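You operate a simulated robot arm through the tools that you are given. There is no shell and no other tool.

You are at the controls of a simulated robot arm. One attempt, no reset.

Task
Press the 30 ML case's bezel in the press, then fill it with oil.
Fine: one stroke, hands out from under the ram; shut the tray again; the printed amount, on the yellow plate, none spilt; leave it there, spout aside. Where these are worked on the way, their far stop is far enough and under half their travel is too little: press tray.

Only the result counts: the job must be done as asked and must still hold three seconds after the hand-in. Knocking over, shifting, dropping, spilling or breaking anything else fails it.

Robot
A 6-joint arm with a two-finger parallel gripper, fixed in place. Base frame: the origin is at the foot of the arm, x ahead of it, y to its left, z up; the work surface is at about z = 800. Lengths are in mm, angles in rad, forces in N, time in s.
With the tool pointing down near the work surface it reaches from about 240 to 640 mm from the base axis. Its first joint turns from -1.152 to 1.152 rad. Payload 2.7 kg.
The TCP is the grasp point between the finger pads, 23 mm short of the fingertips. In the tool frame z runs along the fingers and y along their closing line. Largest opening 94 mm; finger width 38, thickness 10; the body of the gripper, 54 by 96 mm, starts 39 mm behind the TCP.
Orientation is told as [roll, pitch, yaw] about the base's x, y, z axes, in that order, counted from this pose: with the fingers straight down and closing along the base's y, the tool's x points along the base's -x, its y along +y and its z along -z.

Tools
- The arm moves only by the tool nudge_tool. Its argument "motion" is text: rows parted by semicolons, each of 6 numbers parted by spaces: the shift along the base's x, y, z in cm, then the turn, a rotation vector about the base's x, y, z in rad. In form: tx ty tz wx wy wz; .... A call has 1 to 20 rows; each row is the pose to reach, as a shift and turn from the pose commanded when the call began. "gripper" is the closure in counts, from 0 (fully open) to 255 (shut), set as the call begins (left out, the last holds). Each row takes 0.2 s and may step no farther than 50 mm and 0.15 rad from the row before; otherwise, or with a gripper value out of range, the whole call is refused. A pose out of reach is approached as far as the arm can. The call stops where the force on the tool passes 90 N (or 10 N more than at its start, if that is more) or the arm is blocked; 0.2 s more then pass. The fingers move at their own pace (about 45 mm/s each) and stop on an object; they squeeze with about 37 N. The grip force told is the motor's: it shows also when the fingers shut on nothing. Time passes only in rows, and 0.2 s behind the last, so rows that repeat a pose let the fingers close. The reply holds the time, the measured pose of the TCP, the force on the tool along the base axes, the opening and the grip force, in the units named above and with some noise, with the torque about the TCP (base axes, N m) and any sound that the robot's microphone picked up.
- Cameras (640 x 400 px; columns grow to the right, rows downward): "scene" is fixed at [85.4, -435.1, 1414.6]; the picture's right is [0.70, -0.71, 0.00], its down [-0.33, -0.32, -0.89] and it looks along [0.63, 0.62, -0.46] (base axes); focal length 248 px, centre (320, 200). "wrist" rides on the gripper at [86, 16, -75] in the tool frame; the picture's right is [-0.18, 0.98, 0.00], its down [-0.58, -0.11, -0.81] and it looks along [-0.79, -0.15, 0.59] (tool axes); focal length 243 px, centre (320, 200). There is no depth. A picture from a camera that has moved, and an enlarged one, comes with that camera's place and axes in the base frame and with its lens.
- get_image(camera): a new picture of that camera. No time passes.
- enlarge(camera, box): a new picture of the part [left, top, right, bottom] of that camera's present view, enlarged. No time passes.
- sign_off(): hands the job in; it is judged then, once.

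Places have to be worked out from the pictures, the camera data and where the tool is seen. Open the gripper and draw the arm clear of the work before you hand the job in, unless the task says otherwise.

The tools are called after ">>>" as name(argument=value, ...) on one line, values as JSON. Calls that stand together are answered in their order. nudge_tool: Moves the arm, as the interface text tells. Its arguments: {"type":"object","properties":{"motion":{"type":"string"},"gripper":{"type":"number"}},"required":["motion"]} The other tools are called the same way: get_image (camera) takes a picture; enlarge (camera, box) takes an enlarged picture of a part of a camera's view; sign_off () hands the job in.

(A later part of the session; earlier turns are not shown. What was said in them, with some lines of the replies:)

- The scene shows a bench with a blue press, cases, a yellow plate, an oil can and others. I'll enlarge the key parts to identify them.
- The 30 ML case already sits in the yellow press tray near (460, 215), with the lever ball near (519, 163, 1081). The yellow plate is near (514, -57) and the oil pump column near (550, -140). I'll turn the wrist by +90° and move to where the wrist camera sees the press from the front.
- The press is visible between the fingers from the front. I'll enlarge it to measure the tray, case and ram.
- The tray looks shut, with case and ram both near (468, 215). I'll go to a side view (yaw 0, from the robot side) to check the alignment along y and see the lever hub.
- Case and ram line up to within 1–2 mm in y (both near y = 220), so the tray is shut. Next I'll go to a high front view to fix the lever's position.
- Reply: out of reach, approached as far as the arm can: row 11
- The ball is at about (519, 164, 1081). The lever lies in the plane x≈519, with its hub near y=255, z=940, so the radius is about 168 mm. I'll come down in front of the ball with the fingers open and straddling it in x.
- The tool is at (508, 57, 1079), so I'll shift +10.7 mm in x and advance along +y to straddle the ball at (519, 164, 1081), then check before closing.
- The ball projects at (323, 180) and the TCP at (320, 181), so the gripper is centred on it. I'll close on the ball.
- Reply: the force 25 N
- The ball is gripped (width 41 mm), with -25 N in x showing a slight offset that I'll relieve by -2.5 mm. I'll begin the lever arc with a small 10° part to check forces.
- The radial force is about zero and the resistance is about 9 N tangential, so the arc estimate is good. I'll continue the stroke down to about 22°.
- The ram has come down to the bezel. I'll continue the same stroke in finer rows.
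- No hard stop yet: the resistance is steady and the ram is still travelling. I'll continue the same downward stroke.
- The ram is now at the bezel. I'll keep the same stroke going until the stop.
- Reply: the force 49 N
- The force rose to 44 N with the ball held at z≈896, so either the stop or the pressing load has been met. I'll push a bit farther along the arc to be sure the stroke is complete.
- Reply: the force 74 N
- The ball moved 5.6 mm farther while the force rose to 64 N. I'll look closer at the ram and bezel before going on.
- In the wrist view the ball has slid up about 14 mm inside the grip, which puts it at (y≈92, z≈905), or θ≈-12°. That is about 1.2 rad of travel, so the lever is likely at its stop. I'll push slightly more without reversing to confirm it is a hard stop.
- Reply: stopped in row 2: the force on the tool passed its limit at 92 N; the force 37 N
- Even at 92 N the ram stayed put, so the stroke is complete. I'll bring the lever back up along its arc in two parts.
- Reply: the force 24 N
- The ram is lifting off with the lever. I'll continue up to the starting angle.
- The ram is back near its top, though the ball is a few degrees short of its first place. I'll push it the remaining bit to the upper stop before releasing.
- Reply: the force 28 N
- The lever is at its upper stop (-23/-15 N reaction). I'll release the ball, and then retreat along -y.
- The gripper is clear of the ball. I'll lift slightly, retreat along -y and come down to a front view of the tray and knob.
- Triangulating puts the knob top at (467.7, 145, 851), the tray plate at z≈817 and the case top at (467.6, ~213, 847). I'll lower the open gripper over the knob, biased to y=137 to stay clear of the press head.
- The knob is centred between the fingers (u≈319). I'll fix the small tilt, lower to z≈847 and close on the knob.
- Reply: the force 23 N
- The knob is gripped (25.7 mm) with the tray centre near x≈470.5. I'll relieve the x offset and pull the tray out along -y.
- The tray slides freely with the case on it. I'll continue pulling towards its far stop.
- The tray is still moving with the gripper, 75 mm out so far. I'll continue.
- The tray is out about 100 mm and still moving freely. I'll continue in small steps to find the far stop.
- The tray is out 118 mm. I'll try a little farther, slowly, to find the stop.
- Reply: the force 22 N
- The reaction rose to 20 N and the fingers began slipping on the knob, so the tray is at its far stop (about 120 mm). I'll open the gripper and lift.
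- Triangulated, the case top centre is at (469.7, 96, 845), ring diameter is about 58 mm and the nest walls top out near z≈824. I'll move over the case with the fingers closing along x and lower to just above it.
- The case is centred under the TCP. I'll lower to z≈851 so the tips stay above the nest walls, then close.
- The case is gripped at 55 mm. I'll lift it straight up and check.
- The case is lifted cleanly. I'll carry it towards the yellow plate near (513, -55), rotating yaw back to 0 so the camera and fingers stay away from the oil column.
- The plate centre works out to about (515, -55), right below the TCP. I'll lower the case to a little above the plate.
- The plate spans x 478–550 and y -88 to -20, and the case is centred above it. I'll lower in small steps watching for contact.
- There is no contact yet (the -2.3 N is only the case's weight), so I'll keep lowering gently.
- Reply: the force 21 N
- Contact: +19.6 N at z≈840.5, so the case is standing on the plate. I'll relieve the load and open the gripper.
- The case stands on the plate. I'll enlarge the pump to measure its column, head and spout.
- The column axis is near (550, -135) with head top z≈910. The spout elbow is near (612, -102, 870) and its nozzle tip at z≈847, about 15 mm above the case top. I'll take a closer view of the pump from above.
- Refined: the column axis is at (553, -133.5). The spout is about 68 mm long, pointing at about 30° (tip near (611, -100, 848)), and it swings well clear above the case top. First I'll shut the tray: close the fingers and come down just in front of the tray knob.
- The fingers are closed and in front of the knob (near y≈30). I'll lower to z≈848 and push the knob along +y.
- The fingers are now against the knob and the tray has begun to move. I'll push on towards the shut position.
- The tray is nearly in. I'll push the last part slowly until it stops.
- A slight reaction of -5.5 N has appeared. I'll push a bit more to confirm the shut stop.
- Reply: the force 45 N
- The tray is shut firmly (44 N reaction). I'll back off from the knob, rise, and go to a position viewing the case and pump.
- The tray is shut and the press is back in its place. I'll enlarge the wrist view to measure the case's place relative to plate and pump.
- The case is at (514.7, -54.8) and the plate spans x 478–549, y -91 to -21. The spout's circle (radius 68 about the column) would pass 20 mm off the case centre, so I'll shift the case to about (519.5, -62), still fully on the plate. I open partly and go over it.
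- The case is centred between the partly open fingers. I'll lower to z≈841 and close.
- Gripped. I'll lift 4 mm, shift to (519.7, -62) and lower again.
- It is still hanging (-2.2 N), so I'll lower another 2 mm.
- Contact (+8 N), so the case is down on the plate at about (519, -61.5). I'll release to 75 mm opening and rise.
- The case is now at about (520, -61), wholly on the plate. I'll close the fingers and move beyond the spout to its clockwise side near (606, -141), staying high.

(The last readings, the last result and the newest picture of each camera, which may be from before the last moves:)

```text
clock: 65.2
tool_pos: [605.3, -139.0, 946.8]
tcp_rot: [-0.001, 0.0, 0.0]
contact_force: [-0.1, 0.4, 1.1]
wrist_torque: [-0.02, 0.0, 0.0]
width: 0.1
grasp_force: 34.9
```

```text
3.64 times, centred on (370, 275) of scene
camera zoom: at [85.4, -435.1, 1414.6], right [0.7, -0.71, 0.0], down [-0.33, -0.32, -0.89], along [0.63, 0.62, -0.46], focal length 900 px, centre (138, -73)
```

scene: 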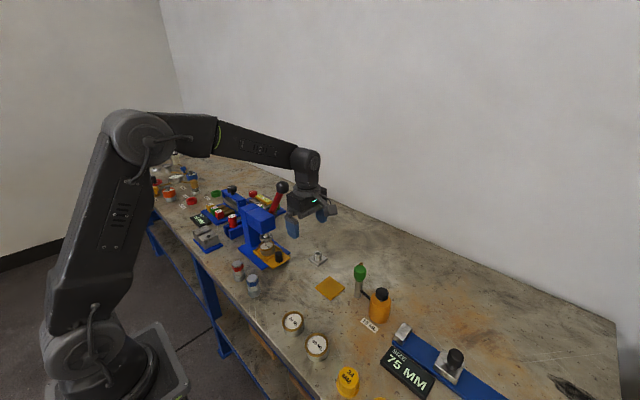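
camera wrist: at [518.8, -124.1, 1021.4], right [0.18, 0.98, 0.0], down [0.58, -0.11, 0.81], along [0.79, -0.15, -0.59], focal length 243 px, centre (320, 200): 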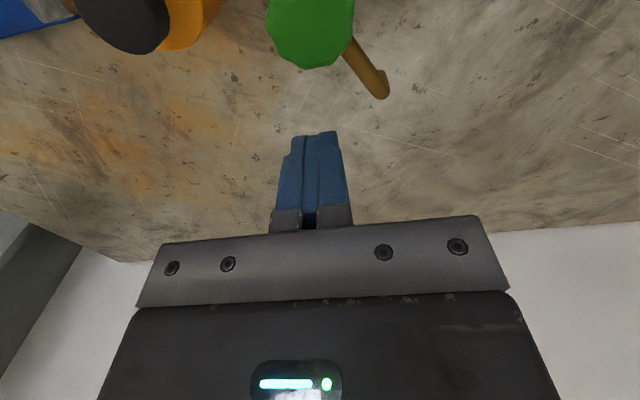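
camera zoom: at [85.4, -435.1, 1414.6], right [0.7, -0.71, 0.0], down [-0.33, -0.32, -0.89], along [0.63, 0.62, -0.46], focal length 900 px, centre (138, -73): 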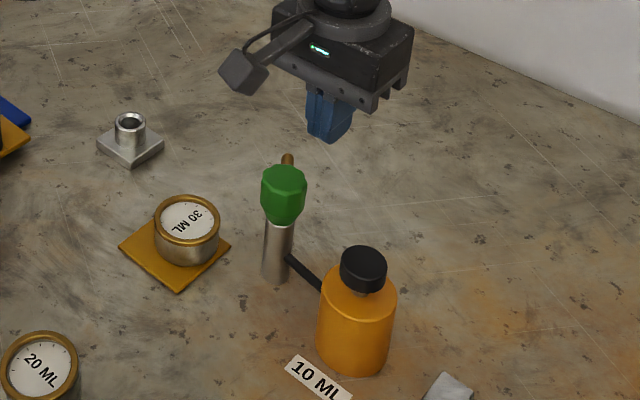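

The closed fingers are at (605, -139), about 8 mm clear of the spout on its clockwise side and clear of the head. I'll lower to z≈880 so the tips (z≈857) catch the spout arm at z≈870.

>>> nudge_tool(motion="0.1 -0.2 -3 0 0 0; 0.1 -0.2 -5.5 0 0 0; 0.1 -0.2 -6.7 0 0 0; 0.1 -0.2 -6.7 0 0 0")

>>> get_image(camera="wrist")

>>> enlarge(camera="scene", box=[330, 240, 410, 320])

```text
clock: 66.2
tool_pos: [607.5, -141.3, 878.7]
tcp_rot: [-0.002, -0.001, 0.001]
contact_force: [0.1, -0.5, -0.3]
wrist_torque: [-0.03, -0.01, -0.01]
width: 0.0
grasp_force: 37.0
```

```text
taken
camera wrist: at [519.8, -125.9, 954.6], right [0.18, 0.98, 0.0], down [0.58, -0.11, 0.81], along [0.79, -0.15, -0.59], focal length 243 px, centre (320, 200)
```

wrist: 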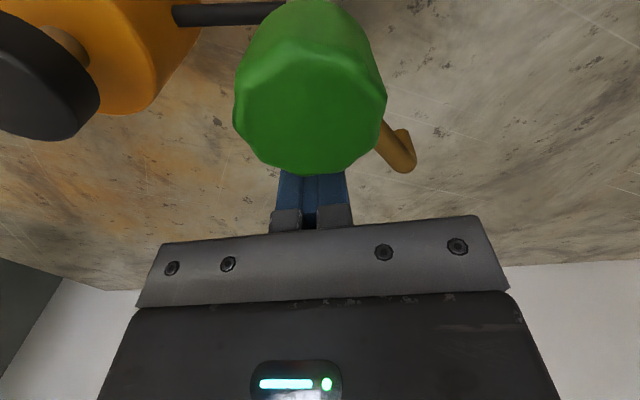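

```text
5.00 times, centred on (370, 280) of scene
camera zoom: at [85.4, -435.1, 1414.6], right [0.7, -0.71, 0.0], down [-0.33, -0.32, -0.89], along [0.63, 0.62, -0.46], focal length 1238 px, centre (70, -200)
```

zoom: 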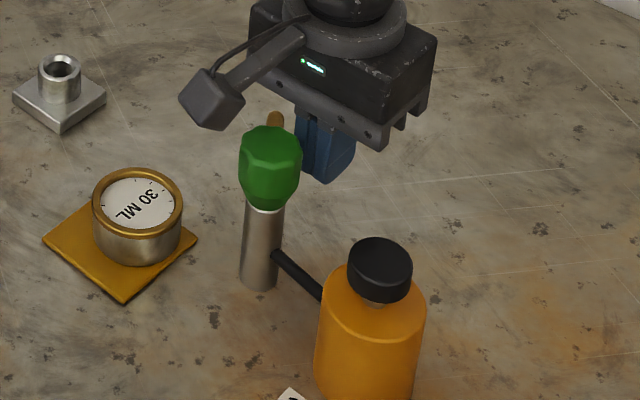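

The head top is at z≈906 and the gripper body clears it by ~12 mm. I'll push the spout counter-clockwise along its arc, first to about 60°, and check.

>>> nudge_tool(motion="-0.3 0.4 0 0 0 0; -0.58 0.84 0 0 0 0; -0.6 1.4 0 0 0 0; -0.6 1.92 0 0 0 0; -0.8 2.5 0 0 0 0; -1.0 3.07 0 0 0 0")

>>> get_image(camera="wrist")

>>> enlarge(camera="scene", box=[330, 240, 410, 320])

```text
clock: 67.6
tool_pos: [596.5, -112.1, 879.9]
tcp_rot: [-0.002, 0.0, 0.001]
contact_force: [0.9, -0.4, 0.9]
wrist_torque: [-0.01, -0.03, 0.04]
width: 0.0
grasp_force: 37.3
```

```text
taken
camera wrist: at [510.1, -95.0, 954.9], right [0.18, 0.98, 0.0], down [0.58, -0.11, 0.81], along [0.79, -0.15, -0.59], focal length 243 px, centre (320, 200)
```

wrist: 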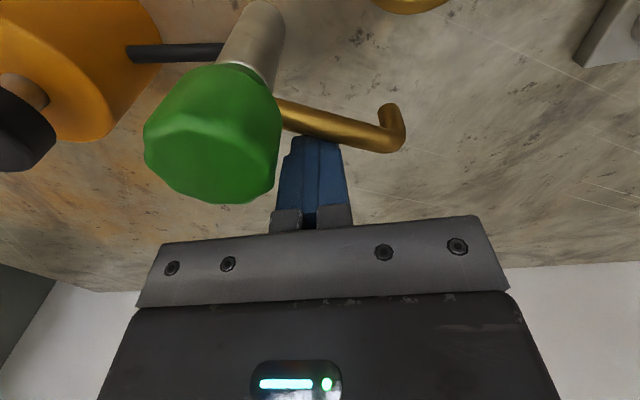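

```text
5.00 times, centred on (370, 280) of scene
camera zoom: at [85.4, -435.1, 1414.6], right [0.7, -0.71, 0.0], down [-0.33, -0.32, -0.89], along [0.63, 0.62, -0.46], focal length 1238 px, centre (70, -200)
```

zoom: 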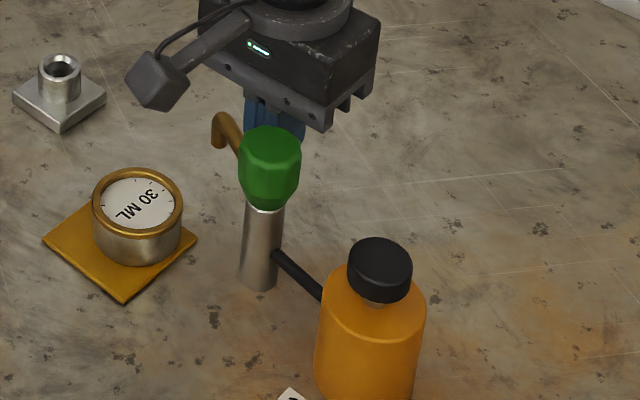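

The spout swings easily, now at about 61° with the tip at radius ~67 mm. I'll continue the arc to about 112°.

>>> nudge_tool(motion="-0.4 0.55 0 0 0 0; -0.8 1.07 0 0 0 0; -1.4 1.5 0 0 0 0; -1.98 1.88 0 0 0 0; -2.61 2.26 0 0 0 0; -3.35 2.53 0 0 0 0; -3.5 2.57 0 0 0 0")

>>> get_image(camera="wrist")

>>> enlarge(camera="scene", box=[320, 240, 400, 320])

```text
clock: 69.2
tool_pos: [562.0, -84.1, 880.7]
tcp_rot: [-0.003, -0.002, -0.003]
contact_force: [0.0, 0.5, 0.3]
wrist_torque: [0.02, 0.0, 0.01]
width: 0.0
grasp_force: 37.1
```

```text
taken
camera wrist: at [474.7, -68.6, 954.7], right [0.18, 0.98, 0.0], down [0.58, -0.11, 0.81], along [0.79, -0.15, -0.59], focal length 243 px, centre (320, 200)
```

wrist: 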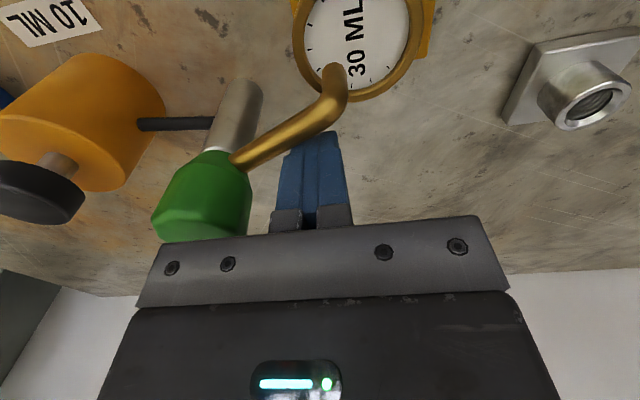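

```text
5.00 times, centred on (360, 280) of scene
camera zoom: at [85.4, -435.1, 1414.6], right [0.7, -0.71, 0.0], down [-0.33, -0.32, -0.89], along [0.63, 0.62, -0.46], focal length 1238 px, centre (120, -200)
```

zoom: 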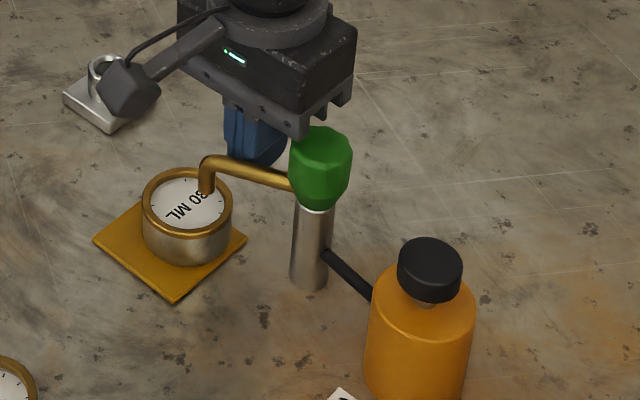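

The nozzle tip is over the dial at about (525, -72), 12 mm from the case centre and well inside the 23.5 mm rim. I'll back the fingers away from the spout, rise and go above the green head.

>>> nudge_tool(motion="0.7 0.4 0 0 0 0; 1.2 0.6 0 0 0 0; 1.2 0.6 4 0 0 0; 1.2 0.6 8 0 0 0; 0.5 -1.5 8.5 0 0 0; -0.3 -4 8.5 0 0 0; -0.9 -5 7.5 0 0 0; -0.9 -5 7 0 0 0")

>>> get_image(camera="wrist")

>>> enlarge(camera="scene", box=[320, 230, 400, 310])

```text
clock: 71.0
tool_pos: [552.5, -135.2, 950.6]
tcp_rot: [-0.003, 0.001, -0.002]
contact_force: [-1.2, 0.9, 0.5]
wrist_torque: [-0.02, 0.04, 0.01]
width: 0.0
grasp_force: 36.9
```

```text
taken
camera wrist: at [466.2, -119.3, 1025.5], right [0.18, 0.98, 0.0], down [0.58, -0.11, 0.81], along [0.79, -0.15, -0.59], focal length 243 px, centre (320, 200)
```

wrist: 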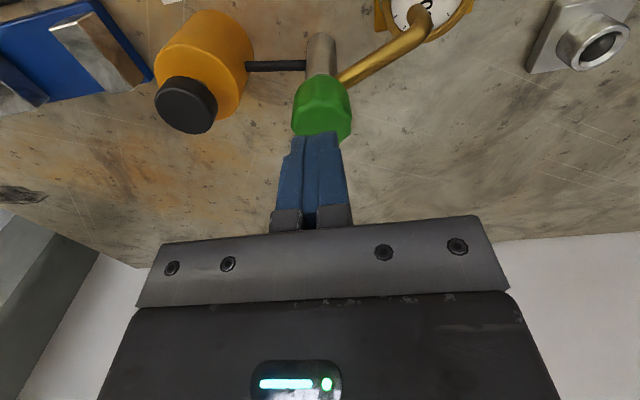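

```text
5.00 times, centred on (360, 270) of scene
camera zoom: at [85.4, -435.1, 1414.6], right [0.7, -0.71, 0.0], down [-0.33, -0.32, -0.89], along [0.63, 0.62, -0.46], focal length 1238 px, centre (120, -150)
```

zoom: 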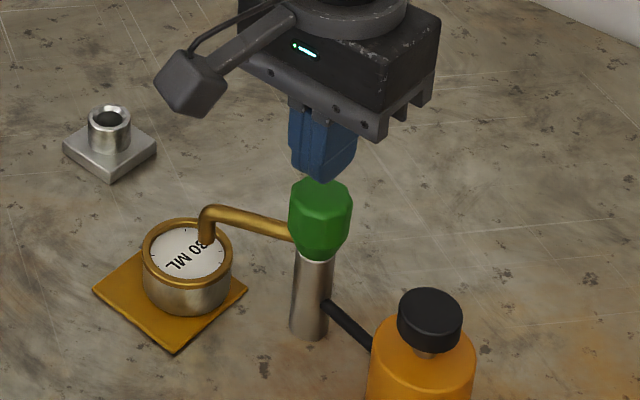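

The closed fingers are directly above the head (tips ~21 mm over it). I'll lower to near contact.

>>> nudge_tool(motion="0 0.1 -0.8 0 0 0; 0 0.1 -1.5 0 0 0; 0 0.1 -1.8 0 0 0; 0 0.1 -1.8 0 0 0")

>>> enlarge(camera="scene", box=[330, 240, 400, 310])

```text
clock: 72.0
tool_pos: [552.6, -133.8, 932.6]
tcp_rot: [-0.002, -0.001, 0.001]
contact_force: [-0.5, 0.2, -0.1]
wrist_torque: [0.0, 0.01, 0.0]
width: 0.0
grasp_force: 36.8
```

```text
5.71 times, centred on (365, 275) of scene
camera zoom: at [85.4, -435.1, 1414.6], right [0.7, -0.71, 0.0], down [-0.33, -0.32, -0.89], along [0.63, 0.62, -0.46], focal length 1414 px, centre (63, -229)
```

zoom: 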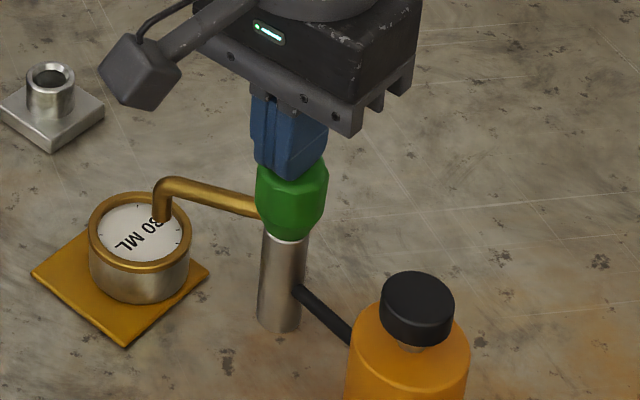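

The tips are about to touch the head. I'll begin the first pump stroke, pressing down in small rows.

>>> nudge_tool(motion="0 0 -0.2 0 0 0; 0 0 -0.4 0 0 0; 0 0 -0.6 0 0 0; 0 0 -0.8 0 0 0")

>>> enlarge(camera="scene", box=[330, 240, 400, 310])

```text
clock: 73.0
tool_pos: [553.0, -133.9, 931.5]
tcp_rot: [-0.005, -0.01, 0.0]
contact_force: [-19.0, 5.7, 47.5]
wrist_torque: [0.06, 0.31, -0.02]
width: 0.0
grasp_force: 37.2
```

```text
5.71 times, centred on (365, 275) of scene
camera zoom: at [84.0, -434.8, 1414.8], right [0.7, -0.71, 0.0], down [-0.33, -0.32, -0.89], along [0.63, 0.62, -0.46], focal length 1414 px, centre (63, -229)
```

zoom: 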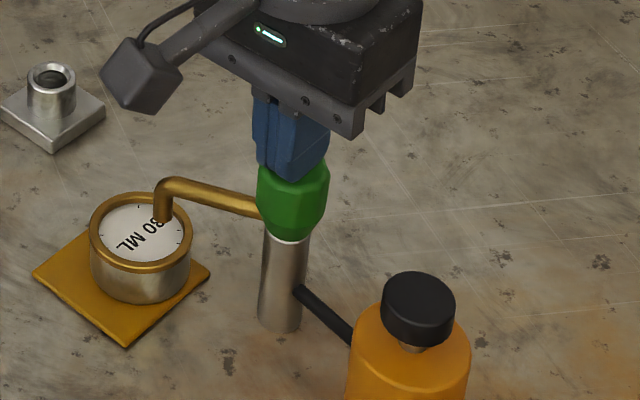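

The head took 47 N without yielding, so it's a turning grip, not the plunger. The black cap on a bare stem atop the orange bottle, beside the "10 ML" tag, looks like the pump button. I'll rise off the head and look at it closely.

>>> nudge_tool(motion="0 0 1.0 0 0 0; 0 0 3.5 0 0 0; -0.3 -2.5 5 0 0 0; -0.8 -6 5 0 0 0")

>>> get_image(camera="wrist")

>>> enlarge(camera="wrist", box=[220, 20, 400, 150])

>>> enlarge(camera="scene", box=[340, 260, 410, 330])

```text
clock: 74.0
tool_pos: [544.7, -195.4, 974.8]
tcp_rot: [-0.002, 0.0, 0.0]
contact_force: [-0.2, 0.8, -0.7]
wrist_torque: [0.02, -0.02, -0.03]
width: 0.0
grasp_force: 36.7
```

```text
taken
camera wrist: at [457.7, -178.0, 1048.8], right [0.18, 0.98, 0.0], down [0.58, -0.11, 0.81], along [0.79, -0.15, -0.59], focal length 243 px, centre (320, 200)
```

wrist: 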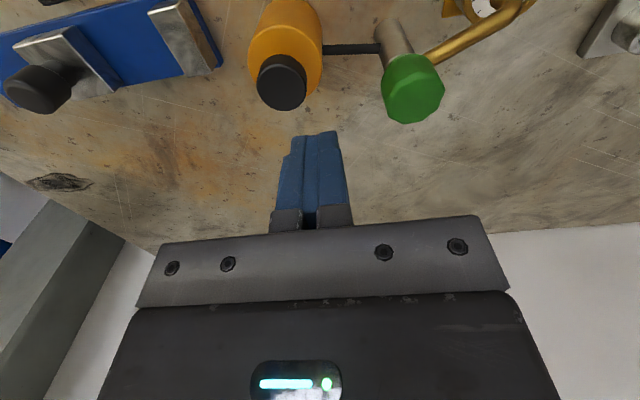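

```text
3.08 times, centred on (310, 85) of wrist
camera zoom: at [457.7, -178.0, 1048.8], right [0.18, 0.98, 0.0], down [0.58, -0.11, 0.81], along [0.79, -0.15, -0.59], focal length 746 px, centre (351, 554)
```

zoom: 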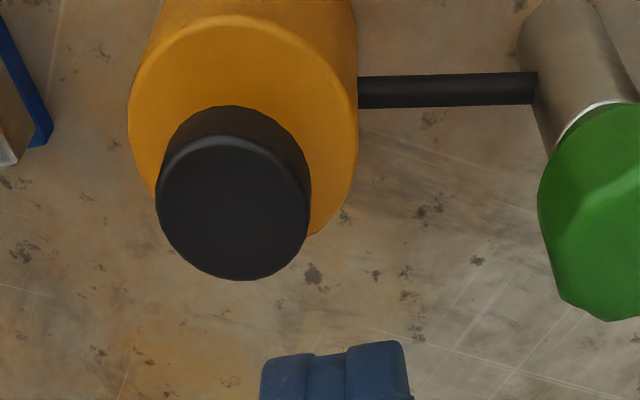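

```text
5.71 times, centred on (375, 295) of scene
camera zoom: at [85.4, -435.1, 1414.6], right [0.7, -0.71, 0.0], down [-0.33, -0.32, -0.89], along [0.63, 0.62, -0.46], focal length 1414 px, centre (6, -343)
```

zoom: 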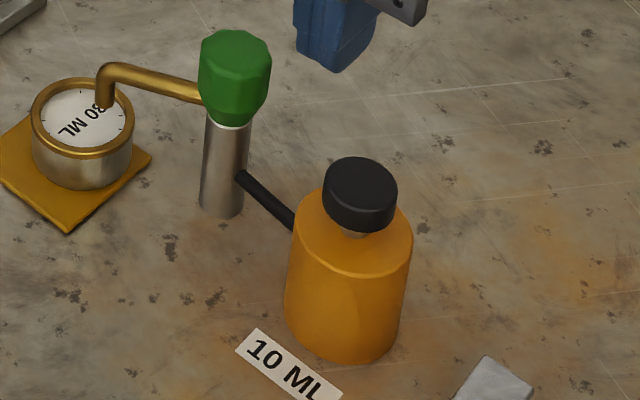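

The cap is centred at (540.7, -221) with its top at z≈886. I'll go above it with closed fingers to just short of contact.

>>> nudge_tool(motion="-0.4 -2.55 -2 0 0 0; -0.4 -2.55 -4.5 0 0 0; -0.4 -2.55 -5.9 0 0 0; -0.4 -2.55 -5.9 0 0 0")

>>> get_image(camera="wrist")

>>> enlarge(camera="scene", box=[340, 260, 410, 330])

```text
clock: 75.0
tool_pos: [540.5, -219.1, 915.2]
tcp_rot: [-0.001, -0.001, -0.002]
contact_force: [-0.9, -0.4, -0.2]
wrist_torque: [0.0, -0.04, -0.03]
width: 0.0
grasp_force: 37.0
```

```text
taken
camera wrist: at [453.7, -202.9, 989.5], right [0.18, 0.98, 0.0], down [0.58, -0.11, 0.81], along [0.79, -0.15, -0.59], focal length 243 px, centre (320, 200)
```

wrist: 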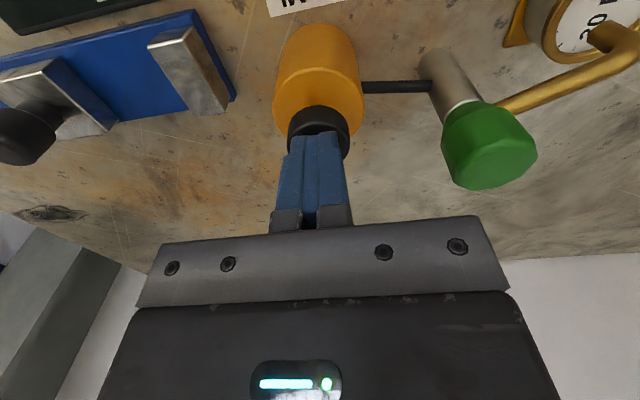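

```text
5.71 times, centred on (375, 295) of scene
camera zoom: at [85.4, -435.1, 1414.6], right [0.7, -0.71, 0.0], down [-0.33, -0.32, -0.89], along [0.63, 0.62, -0.46], focal length 1414 px, centre (6, -343)
```

zoom: 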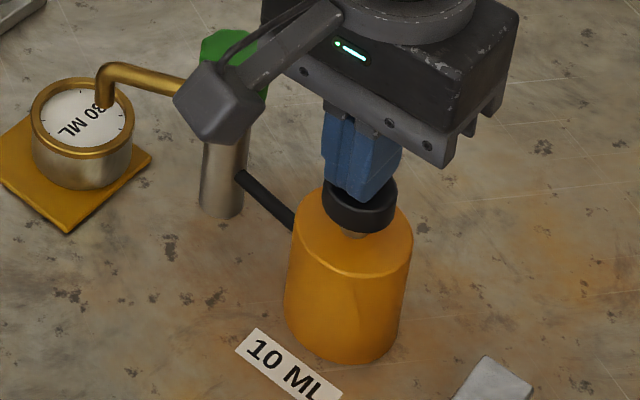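

The fingers are right over the cap with a few mm to go. I'll press down in small rows.

>>> nudge_tool(motion="0 -0.1 -0.3 0 0 0; 0 -0.1 -0.6 0 0 0; 0 -0.1 -0.8 0 0 0; 0 -0.1 -1.0 0 0 0")

>>> enlarge(camera="scene", box=[330, 260, 410, 330])

```text
clock: 76.0
tool_pos: [539.9, -220.2, 904.7]
tcp_rot: [-0.003, -0.001, 0.0]
contact_force: [1.7, 0.9, 3.1]
wrist_torque: [0.0, -0.01, 0.0]
width: 0.0
grasp_force: 37.1
heard: click
```

```text
5.71 times, centred on (370, 295) of scene
camera zoom: at [85.3, -435.1, 1414.7], right [0.7, -0.71, 0.0], down [-0.33, -0.32, -0.89], along [0.63, 0.62, -0.46], focal length 1414 px, centre (34, -343)
```

zoom: 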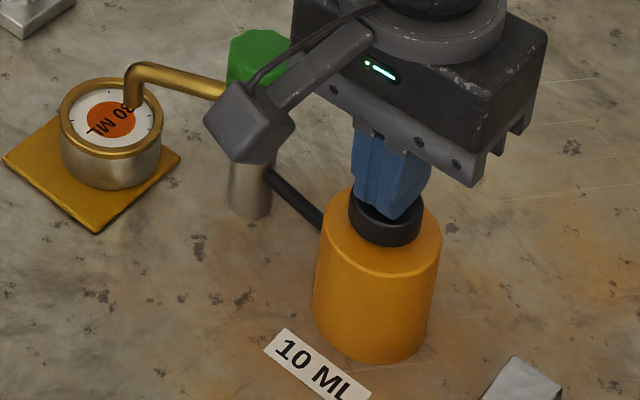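

A click was heard and an orange oil patch appeared inside the case: one 10 ML dose, nothing spilt. I'll rise fully so the plunger returns.

>>> nudge_tool(motion="0 0 0.5 0 0 0; 0 0 1.2 0 0 0; 0 0 1.8 0 0 0; 0 0 1.8 0 0 0")

>>> enlarge(camera="scene", box=[330, 260, 410, 330])

```text
clock: 77.0
tool_pos: [540.4, -221.4, 922.7]
tcp_rot: [-0.003, 0.001, 0.0]
contact_force: [0.4, -0.1, 1.0]
wrist_torque: [0.04, 0.01, 0.01]
width: 0.0
grasp_force: 37.0
```

```text
5.71 times, centred on (370, 295) of scene
camera zoom: at [85.4, -435.1, 1414.6], right [0.7, -0.71, 0.0], down [-0.33, -0.32, -0.89], along [0.63, 0.62, -0.46], focal length 1414 px, centre (34, -343)
```

zoom: 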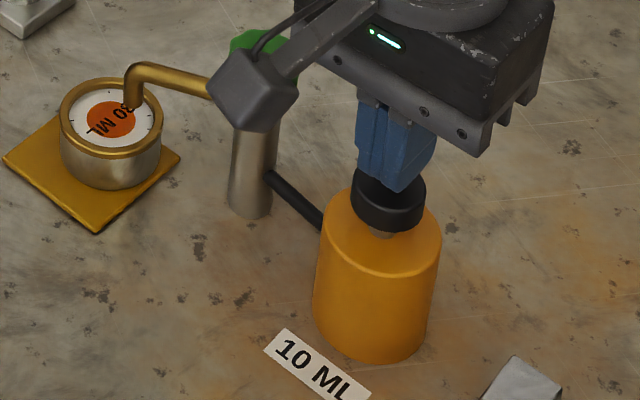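

The cap is back up. Second stroke to the same depth.

>>> nudge_tool(motion="0 0 -0.8 0 0 0; 0 0 -1.2 0 0 0; 0 0 -1.5 0 0 0; 0 0 -1.8 0 0 0")

>>> enlarge(camera="scene", box=[330, 260, 410, 330])

```text
clock: 78.0
tool_pos: [541.0, -221.9, 904.3]
tcp_rot: [-0.002, -0.001, 0.003]
contact_force: [-0.1, -1.2, 2.8]
wrist_torque: [-0.03, -0.01, 0.02]
width: 0.0
grasp_force: 37.3
heard: click
```

```text
5.71 times, centred on (370, 295) of scene
camera zoom: at [85.3, -435.1, 1414.6], right [0.7, -0.71, 0.0], down [-0.33, -0.32, -0.89], along [0.63, 0.62, -0.46], focal length 1414 px, centre (34, -343)
```

zoom: 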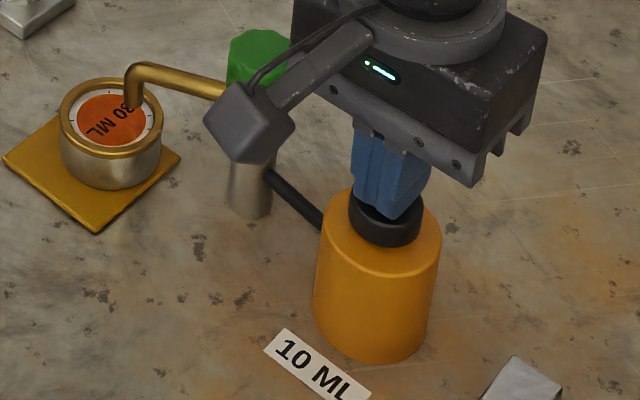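

The second click was heard and the oil patch grew (20 ML). I'll release and then make the third stroke.

>>> nudge_tool(motion="0 0 0.5 0 0 0; 0 0 1.2 0 0 0; 0 0 1.8 0 0 0; 0 0 1.8 0 0 0")

>>> nudge_tool(motion="0 0 -0.8 0 0 0; 0 0 -1.2 0 0 0; 0 0 -1.5 0 0 0; 0 0 -1.8 0 0 0")

>>> enlarge(camera="scene", box=[330, 260, 410, 330])

```text
clock: 79.0
tool_pos: [540.0, -221.5, 923.0]
tcp_rot: [-0.001, 0.001, -0.001]
contact_force: [0.6, -0.4, -0.5]
wrist_torque: [0.0, 0.06, 0.0]
width: 0.1
grasp_force: 37.4
```

```text
clock: 80.0
tool_pos: [541.0, -220.4, 905.9]
tcp_rot: [-0.003, -0.001, 0.0]
contact_force: [1.1, -0.2, 3.5]
wrist_torque: [-0.04, -0.05, 0.02]
width: 0.0
grasp_force: 37.1
heard: click
```

```text
5.71 times, centred on (370, 295) of scene
camera zoom: at [85.3, -435.1, 1414.6], right [0.7, -0.71, 0.0], down [-0.33, -0.32, -0.89], along [0.63, 0.62, -0.46], focal length 1414 px, centre (34, -343)
```

zoom: 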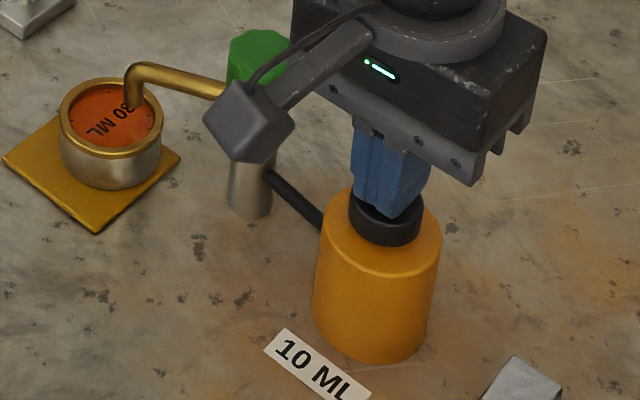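

Third click: the dial is fully covered with oil (30 ML), nothing spilt. I'll rise and move to the other side of the spout (towards the robot) to swing it aside.

>>> nudge_tool(motion="0 0 1.0 0 0 0; 0 0 3 0 0 0; 0 0 5.5 0 0 0; -1.2 3.7 5.5 0 0 0; -2.4 7.4 5.5 0 0 0; -3.7 11.1 5.5 0 0 0; -3.7 11.1 5.5 0 0 0")

>>> get_image(camera="wrist")

>>> enlarge(camera="scene", box=[320, 240, 410, 330])

```text
clock: 81.6
tool_pos: [503.4, -108.9, 959.2]
tcp_rot: [-0.002, 0.0, -0.001]
contact_force: [0.4, 0.3, 0.0]
wrist_torque: [0.01, -0.01, -0.03]
width: 0.0
grasp_force: 37.4
```

```text
taken
camera wrist: at [416.2, -92.5, 1035.1], right [0.19, 0.98, 0.0], down [0.58, -0.11, 0.81], along [0.79, -0.15, -0.59], focal length 243 px, centre (320, 200)
```

wrist: 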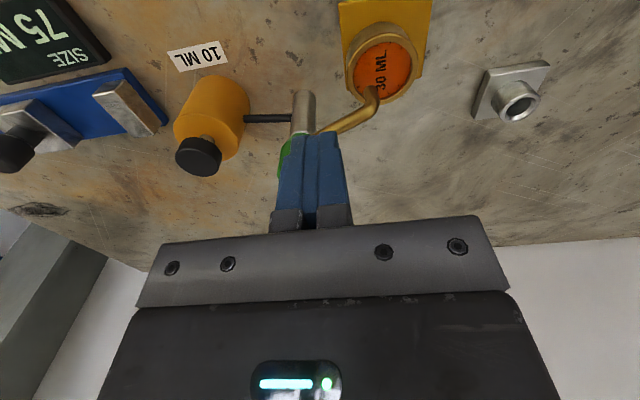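

```text
4.44 times, centred on (365, 285) of scene
camera zoom: at [85.4, -435.1, 1414.6], right [0.7, -0.71, 0.0], down [-0.33, -0.32, -0.89], along [0.63, 0.62, -0.46], focal length 1100 px, centre (120, -178)
```

zoom: 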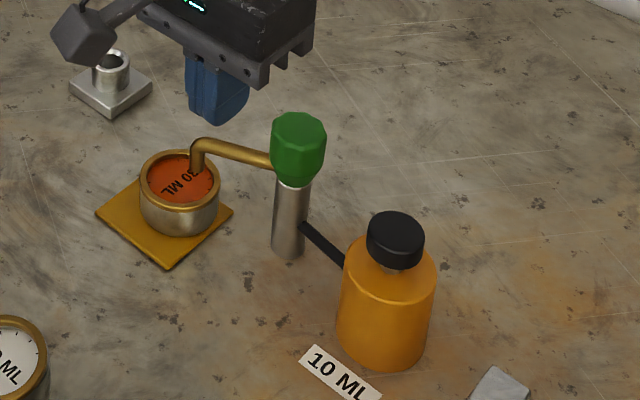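

The fingers are on the robot side of the spout with ~8 mm clearance. I'll lower to z≈880, above the case's rim height.

>>> nudge_tool(motion="0 -0.1 -3 0 0 0; 0 -0.1 -6 0 0 0; 0 -0.1 -7.9 0 0 0; 0 -0.1 -7.9 0 0 0")

>>> get_image(camera="wrist")

>>> enlarge(camera="scene", box=[320, 240, 410, 330])

```text
clock: 82.6
tool_pos: [502.9, -111.0, 881.5]
tcp_rot: [-0.002, -0.002, 0.0]
contact_force: [-0.4, 0.1, 0.1]
wrist_torque: [-0.03, -0.02, 0.02]
width: 0.0
grasp_force: 37.5
```

```text
taken
camera wrist: at [416.7, -93.8, 956.1], right [0.18, 0.98, 0.0], down [0.58, -0.11, 0.81], along [0.79, -0.15, -0.59], focal length 243 px, centre (320, 200)
```

wrist: 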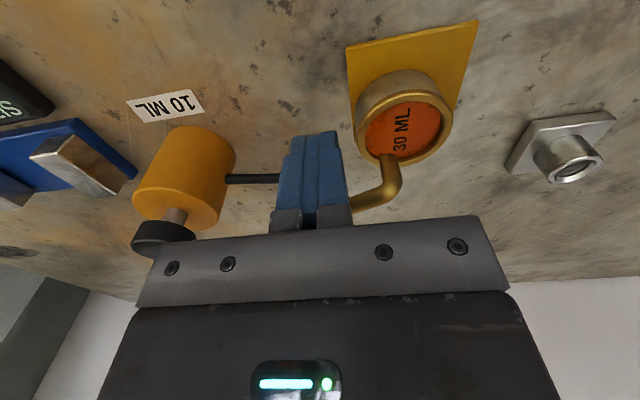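

```text
4.44 times, centred on (365, 285) of scene
camera zoom: at [85.4, -435.1, 1414.6], right [0.7, -0.71, 0.0], down [-0.33, -0.32, -0.89], along [0.63, 0.62, -0.46], focal length 1100 px, centre (120, -178)
```

zoom: 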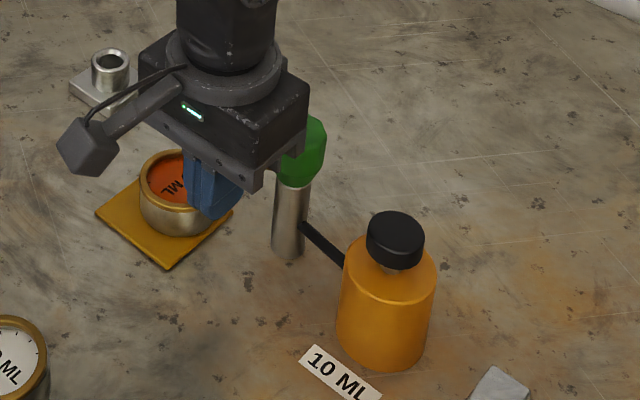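

All clear. I'll push the spout clockwise along its arc, first to about 60°.

>>> nudge_tool(motion="0.4 0.2 0 0 0 0; 0.77 0.36 0 0 0 0; 1.0 0.69 0 0 0 0; 1.35 1.0 0 0 0 0; 1.68 1.34 0 0 0 0; 2.1 1.6 0 0 0 0; 2.51 1.84 0 0 0 0; 3.0 2.1 0 0 0 0; 3.5 2.37 0 0 0 0; 4.1 2.5 0 0 0 0; 4.72 2.6 0 0 0 0")

>>> get_image(camera="wrist")

>>> enlarge(camera="scene", box=[320, 240, 410, 330])

```text
clock: 85.0
tool_pos: [551.1, -85.3, 881.5]
tcp_rot: [-0.002, -0.001, -0.001]
contact_force: [0.4, 0.2, -0.2]
wrist_torque: [0.01, 0.04, 0.01]
width: 0.0
grasp_force: 36.8
```

```text
taken
camera wrist: at [463.4, -67.9, 955.9], right [0.19, 0.98, 0.0], down [0.58, -0.11, 0.81], along [0.79, -0.15, -0.59], focal length 243 px, centre (320, 200)
```

wrist: 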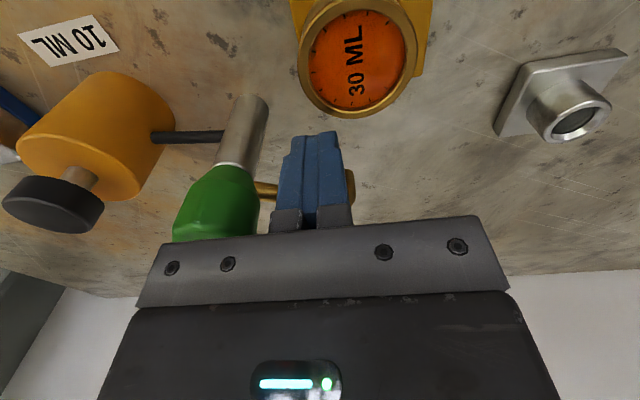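

```text
4.44 times, centred on (365, 285) of scene
camera zoom: at [85.4, -435.1, 1414.6], right [0.7, -0.71, 0.0], down [-0.33, -0.32, -0.89], along [0.63, 0.62, -0.46], focal length 1100 px, centre (120, -178)
```

zoom: 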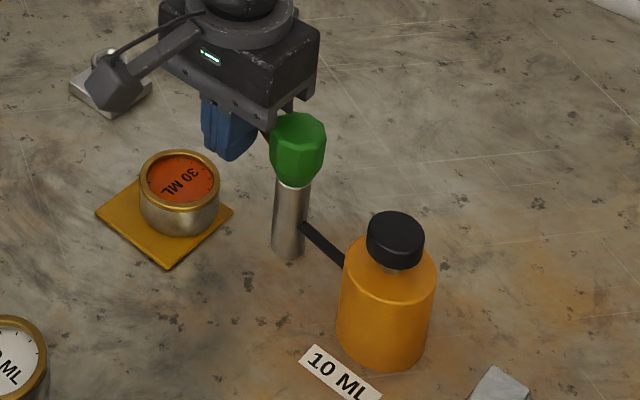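

The spout is off the case. I'll continue to about 28°, its original parked angle.

>>> nudge_tool(motion="0.7 0 0 0 0 0; 1.36 -0.19 0 0 0 0; 2.0 -0.5 0 0 0 0; 2.67 -0.85 0 0 0 0; 2.85 -1.0 0 0 0 0")

>>> nudge_tool(motion="-0.5 0.7 0 0 0 0; -1.0 1.4 1 0 0 0; -1.0 1.4 5 0 0 0; -1.5 2 9 0 0 0; -4 4 12 0 0 0; -8 6 13 0 0 0")

>>> get_image(camera="wrist")

>>> get_image(camera="scene")

>>> enlarge(camera="scene", box=[310, 240, 410, 330])

```text
clock: 86.2
tool_pos: [578.3, -94.3, 882.0]
tcp_rot: [-0.001, -0.001, -0.001]
contact_force: [-5.1, 3.8, 2.4]
wrist_torque: [0.0, 0.03, 0.03]
width: 0.0
grasp_force: 36.9
```

```text
clock: 87.6
tool_pos: [499.0, -34.6, 1009.9]
tcp_rot: [-0.001, 0.001, -0.002]
contact_force: [0.3, 0.0, 1.3]
wrist_torque: [0.01, 0.02, -0.02]
width: 0.0
grasp_force: 37.6
```

```text
taken
camera wrist: at [412.5, -17.7, 1084.9], right [0.19, 0.98, 0.0], down [0.58, -0.11, 0.81], along [0.79, -0.15, -0.59], focal length 243 px, centre (320, 200)
```

wrist: 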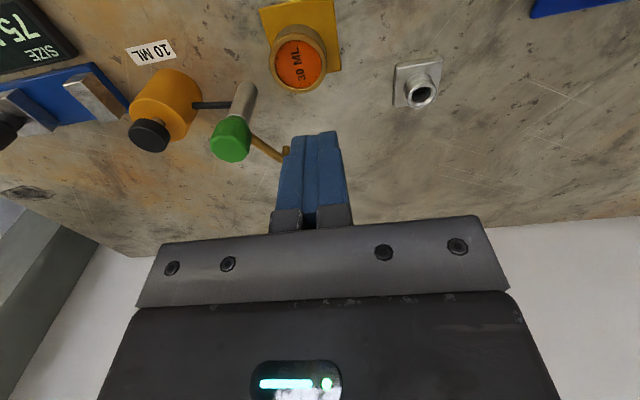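

```text
taken
```

scene: 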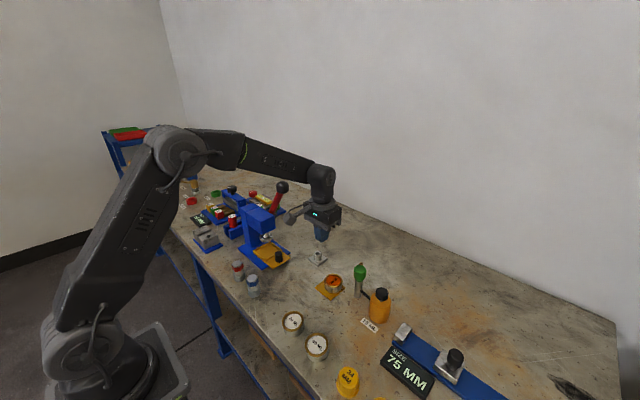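

```text
4.44 times, centred on (360, 285) of scene
camera zoom: at [85.4, -435.1, 1414.6], right [0.7, -0.71, 0.0], down [-0.33, -0.32, -0.89], along [0.63, 0.62, -0.46], focal length 1100 px, centre (142, -178)
```

zoom: 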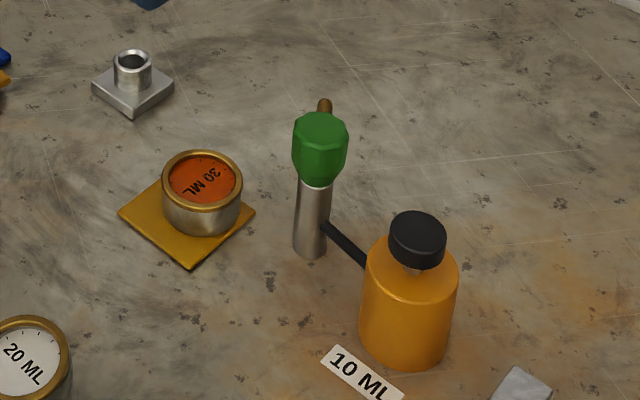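

The spout is parked aside and the filled 30 ML case stands on the plate. I'll draw the arm up and clear, open the gripper, and check the press and tray once more.

>>> nudge_tool(motion="-2 1 3 0 0 0; -4 2 6 0 0 0; -6 3 10 0 0 0; -8 4 14 0 0 0; -10 5 18 0 0 0; -12 6 20 0 0 0; -12 6 20 0 0 0", gripper=0)

>>> enlarge(camera="scene", box=[220, 170, 320, 280])

>>> enlarge(camera="scene", box=[310, 260, 370, 310])

>>> get_image(camera="wrist")

```text
clock: 89.2
tool_pos: [379.6, 25.3, 1211.6]
tcp_rot: [-0.001, -0.001, -0.002]
contact_force: [0.2, 0.3, -0.7]
wrist_torque: [0.0, 0.02, 0.01]
width: 93.8
grasp_force: 0.0
```

```text
3.64 times, centred on (270, 225) of scene
camera zoom: at [85.4, -435.1, 1414.6], right [0.7, -0.71, 0.0], down [-0.33, -0.32, -0.89], along [0.63, 0.62, -0.46], focal length 900 px, centre (502, 109)
```

zoom: 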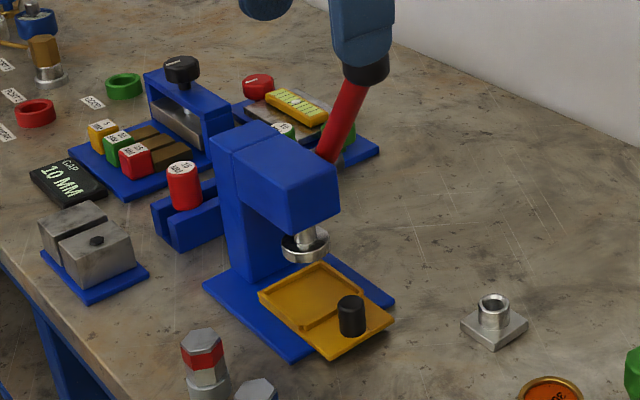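

```text
8.00 times, centred on (340, 285) of scene
camera zoom: at [85.4, -435.1, 1414.6], right [0.7, -0.71, 0.0], down [-0.33, -0.32, -0.89], along [0.63, 0.62, -0.46], focal length 1980 px, centre (160, -480)
```

zoom: 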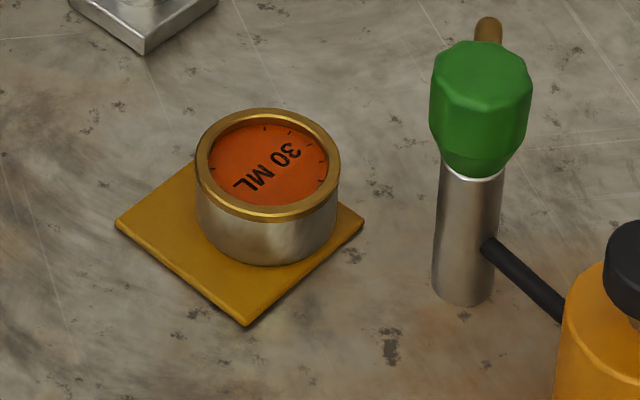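

```text
taken
camera wrist: at [293.2, 41.8, 1287.1], right [0.18, 0.98, 0.0], down [0.58, -0.11, 0.81], along [0.79, -0.15, -0.59], focal length 243 px, centre (320, 200)
```

wrist: 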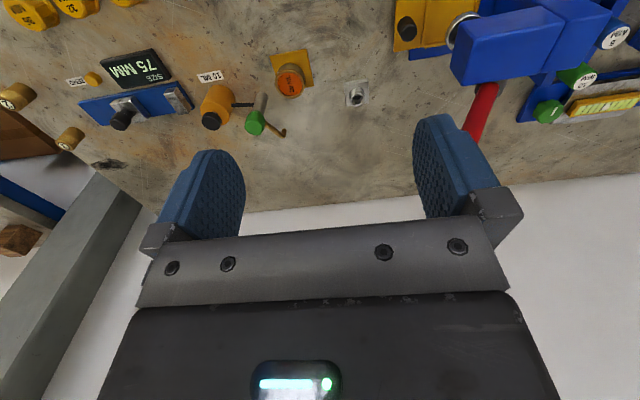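

Everything checks out:
- **Press:** the tray is shut at its original place and the lever is up.
- **Case:** the 30 ML case is filled to its printed amount with three 10 ML doses and stands wholly on the yellow plate.
- **Pump:** the spout is parked aside and nothing is spilt.
- **Arm:** the gripper is open and clear of the work.

I'll hand the job in.

>>> sign_off()

```text
The job is handed in.
```

The 30 ML case's bezel is pressed, and the case is filled with 30 ML of oil. It stands on the yellow plate, and I've handed the job in. I don't have the judge's result yet.

- **Press:** I made one full stroke of the lever down to its hard stop, then brought the lever back up. Only the empty tray was under the ram when I finished, and the gripper never went under it.
- **Tray:** I pulled it out to its far stop to take the case, then pushed it shut until it met its stop again.
- **Oil:** I made three strokes of the pump, each giving a click and 10 ML. I saw no oil outside the case.
- **Case and spout:** I moved the case about 8 mm towards the pump so the spout poured well inside the rim. It is still fully on the plate, though off centre. The spout is swung back to where it was parked at the start.

Before finding the right plunger, I pressed the green spout grip with about 47 N. It didn't move, and no oil came out.

The gripper is open and the arm is clear of the work.
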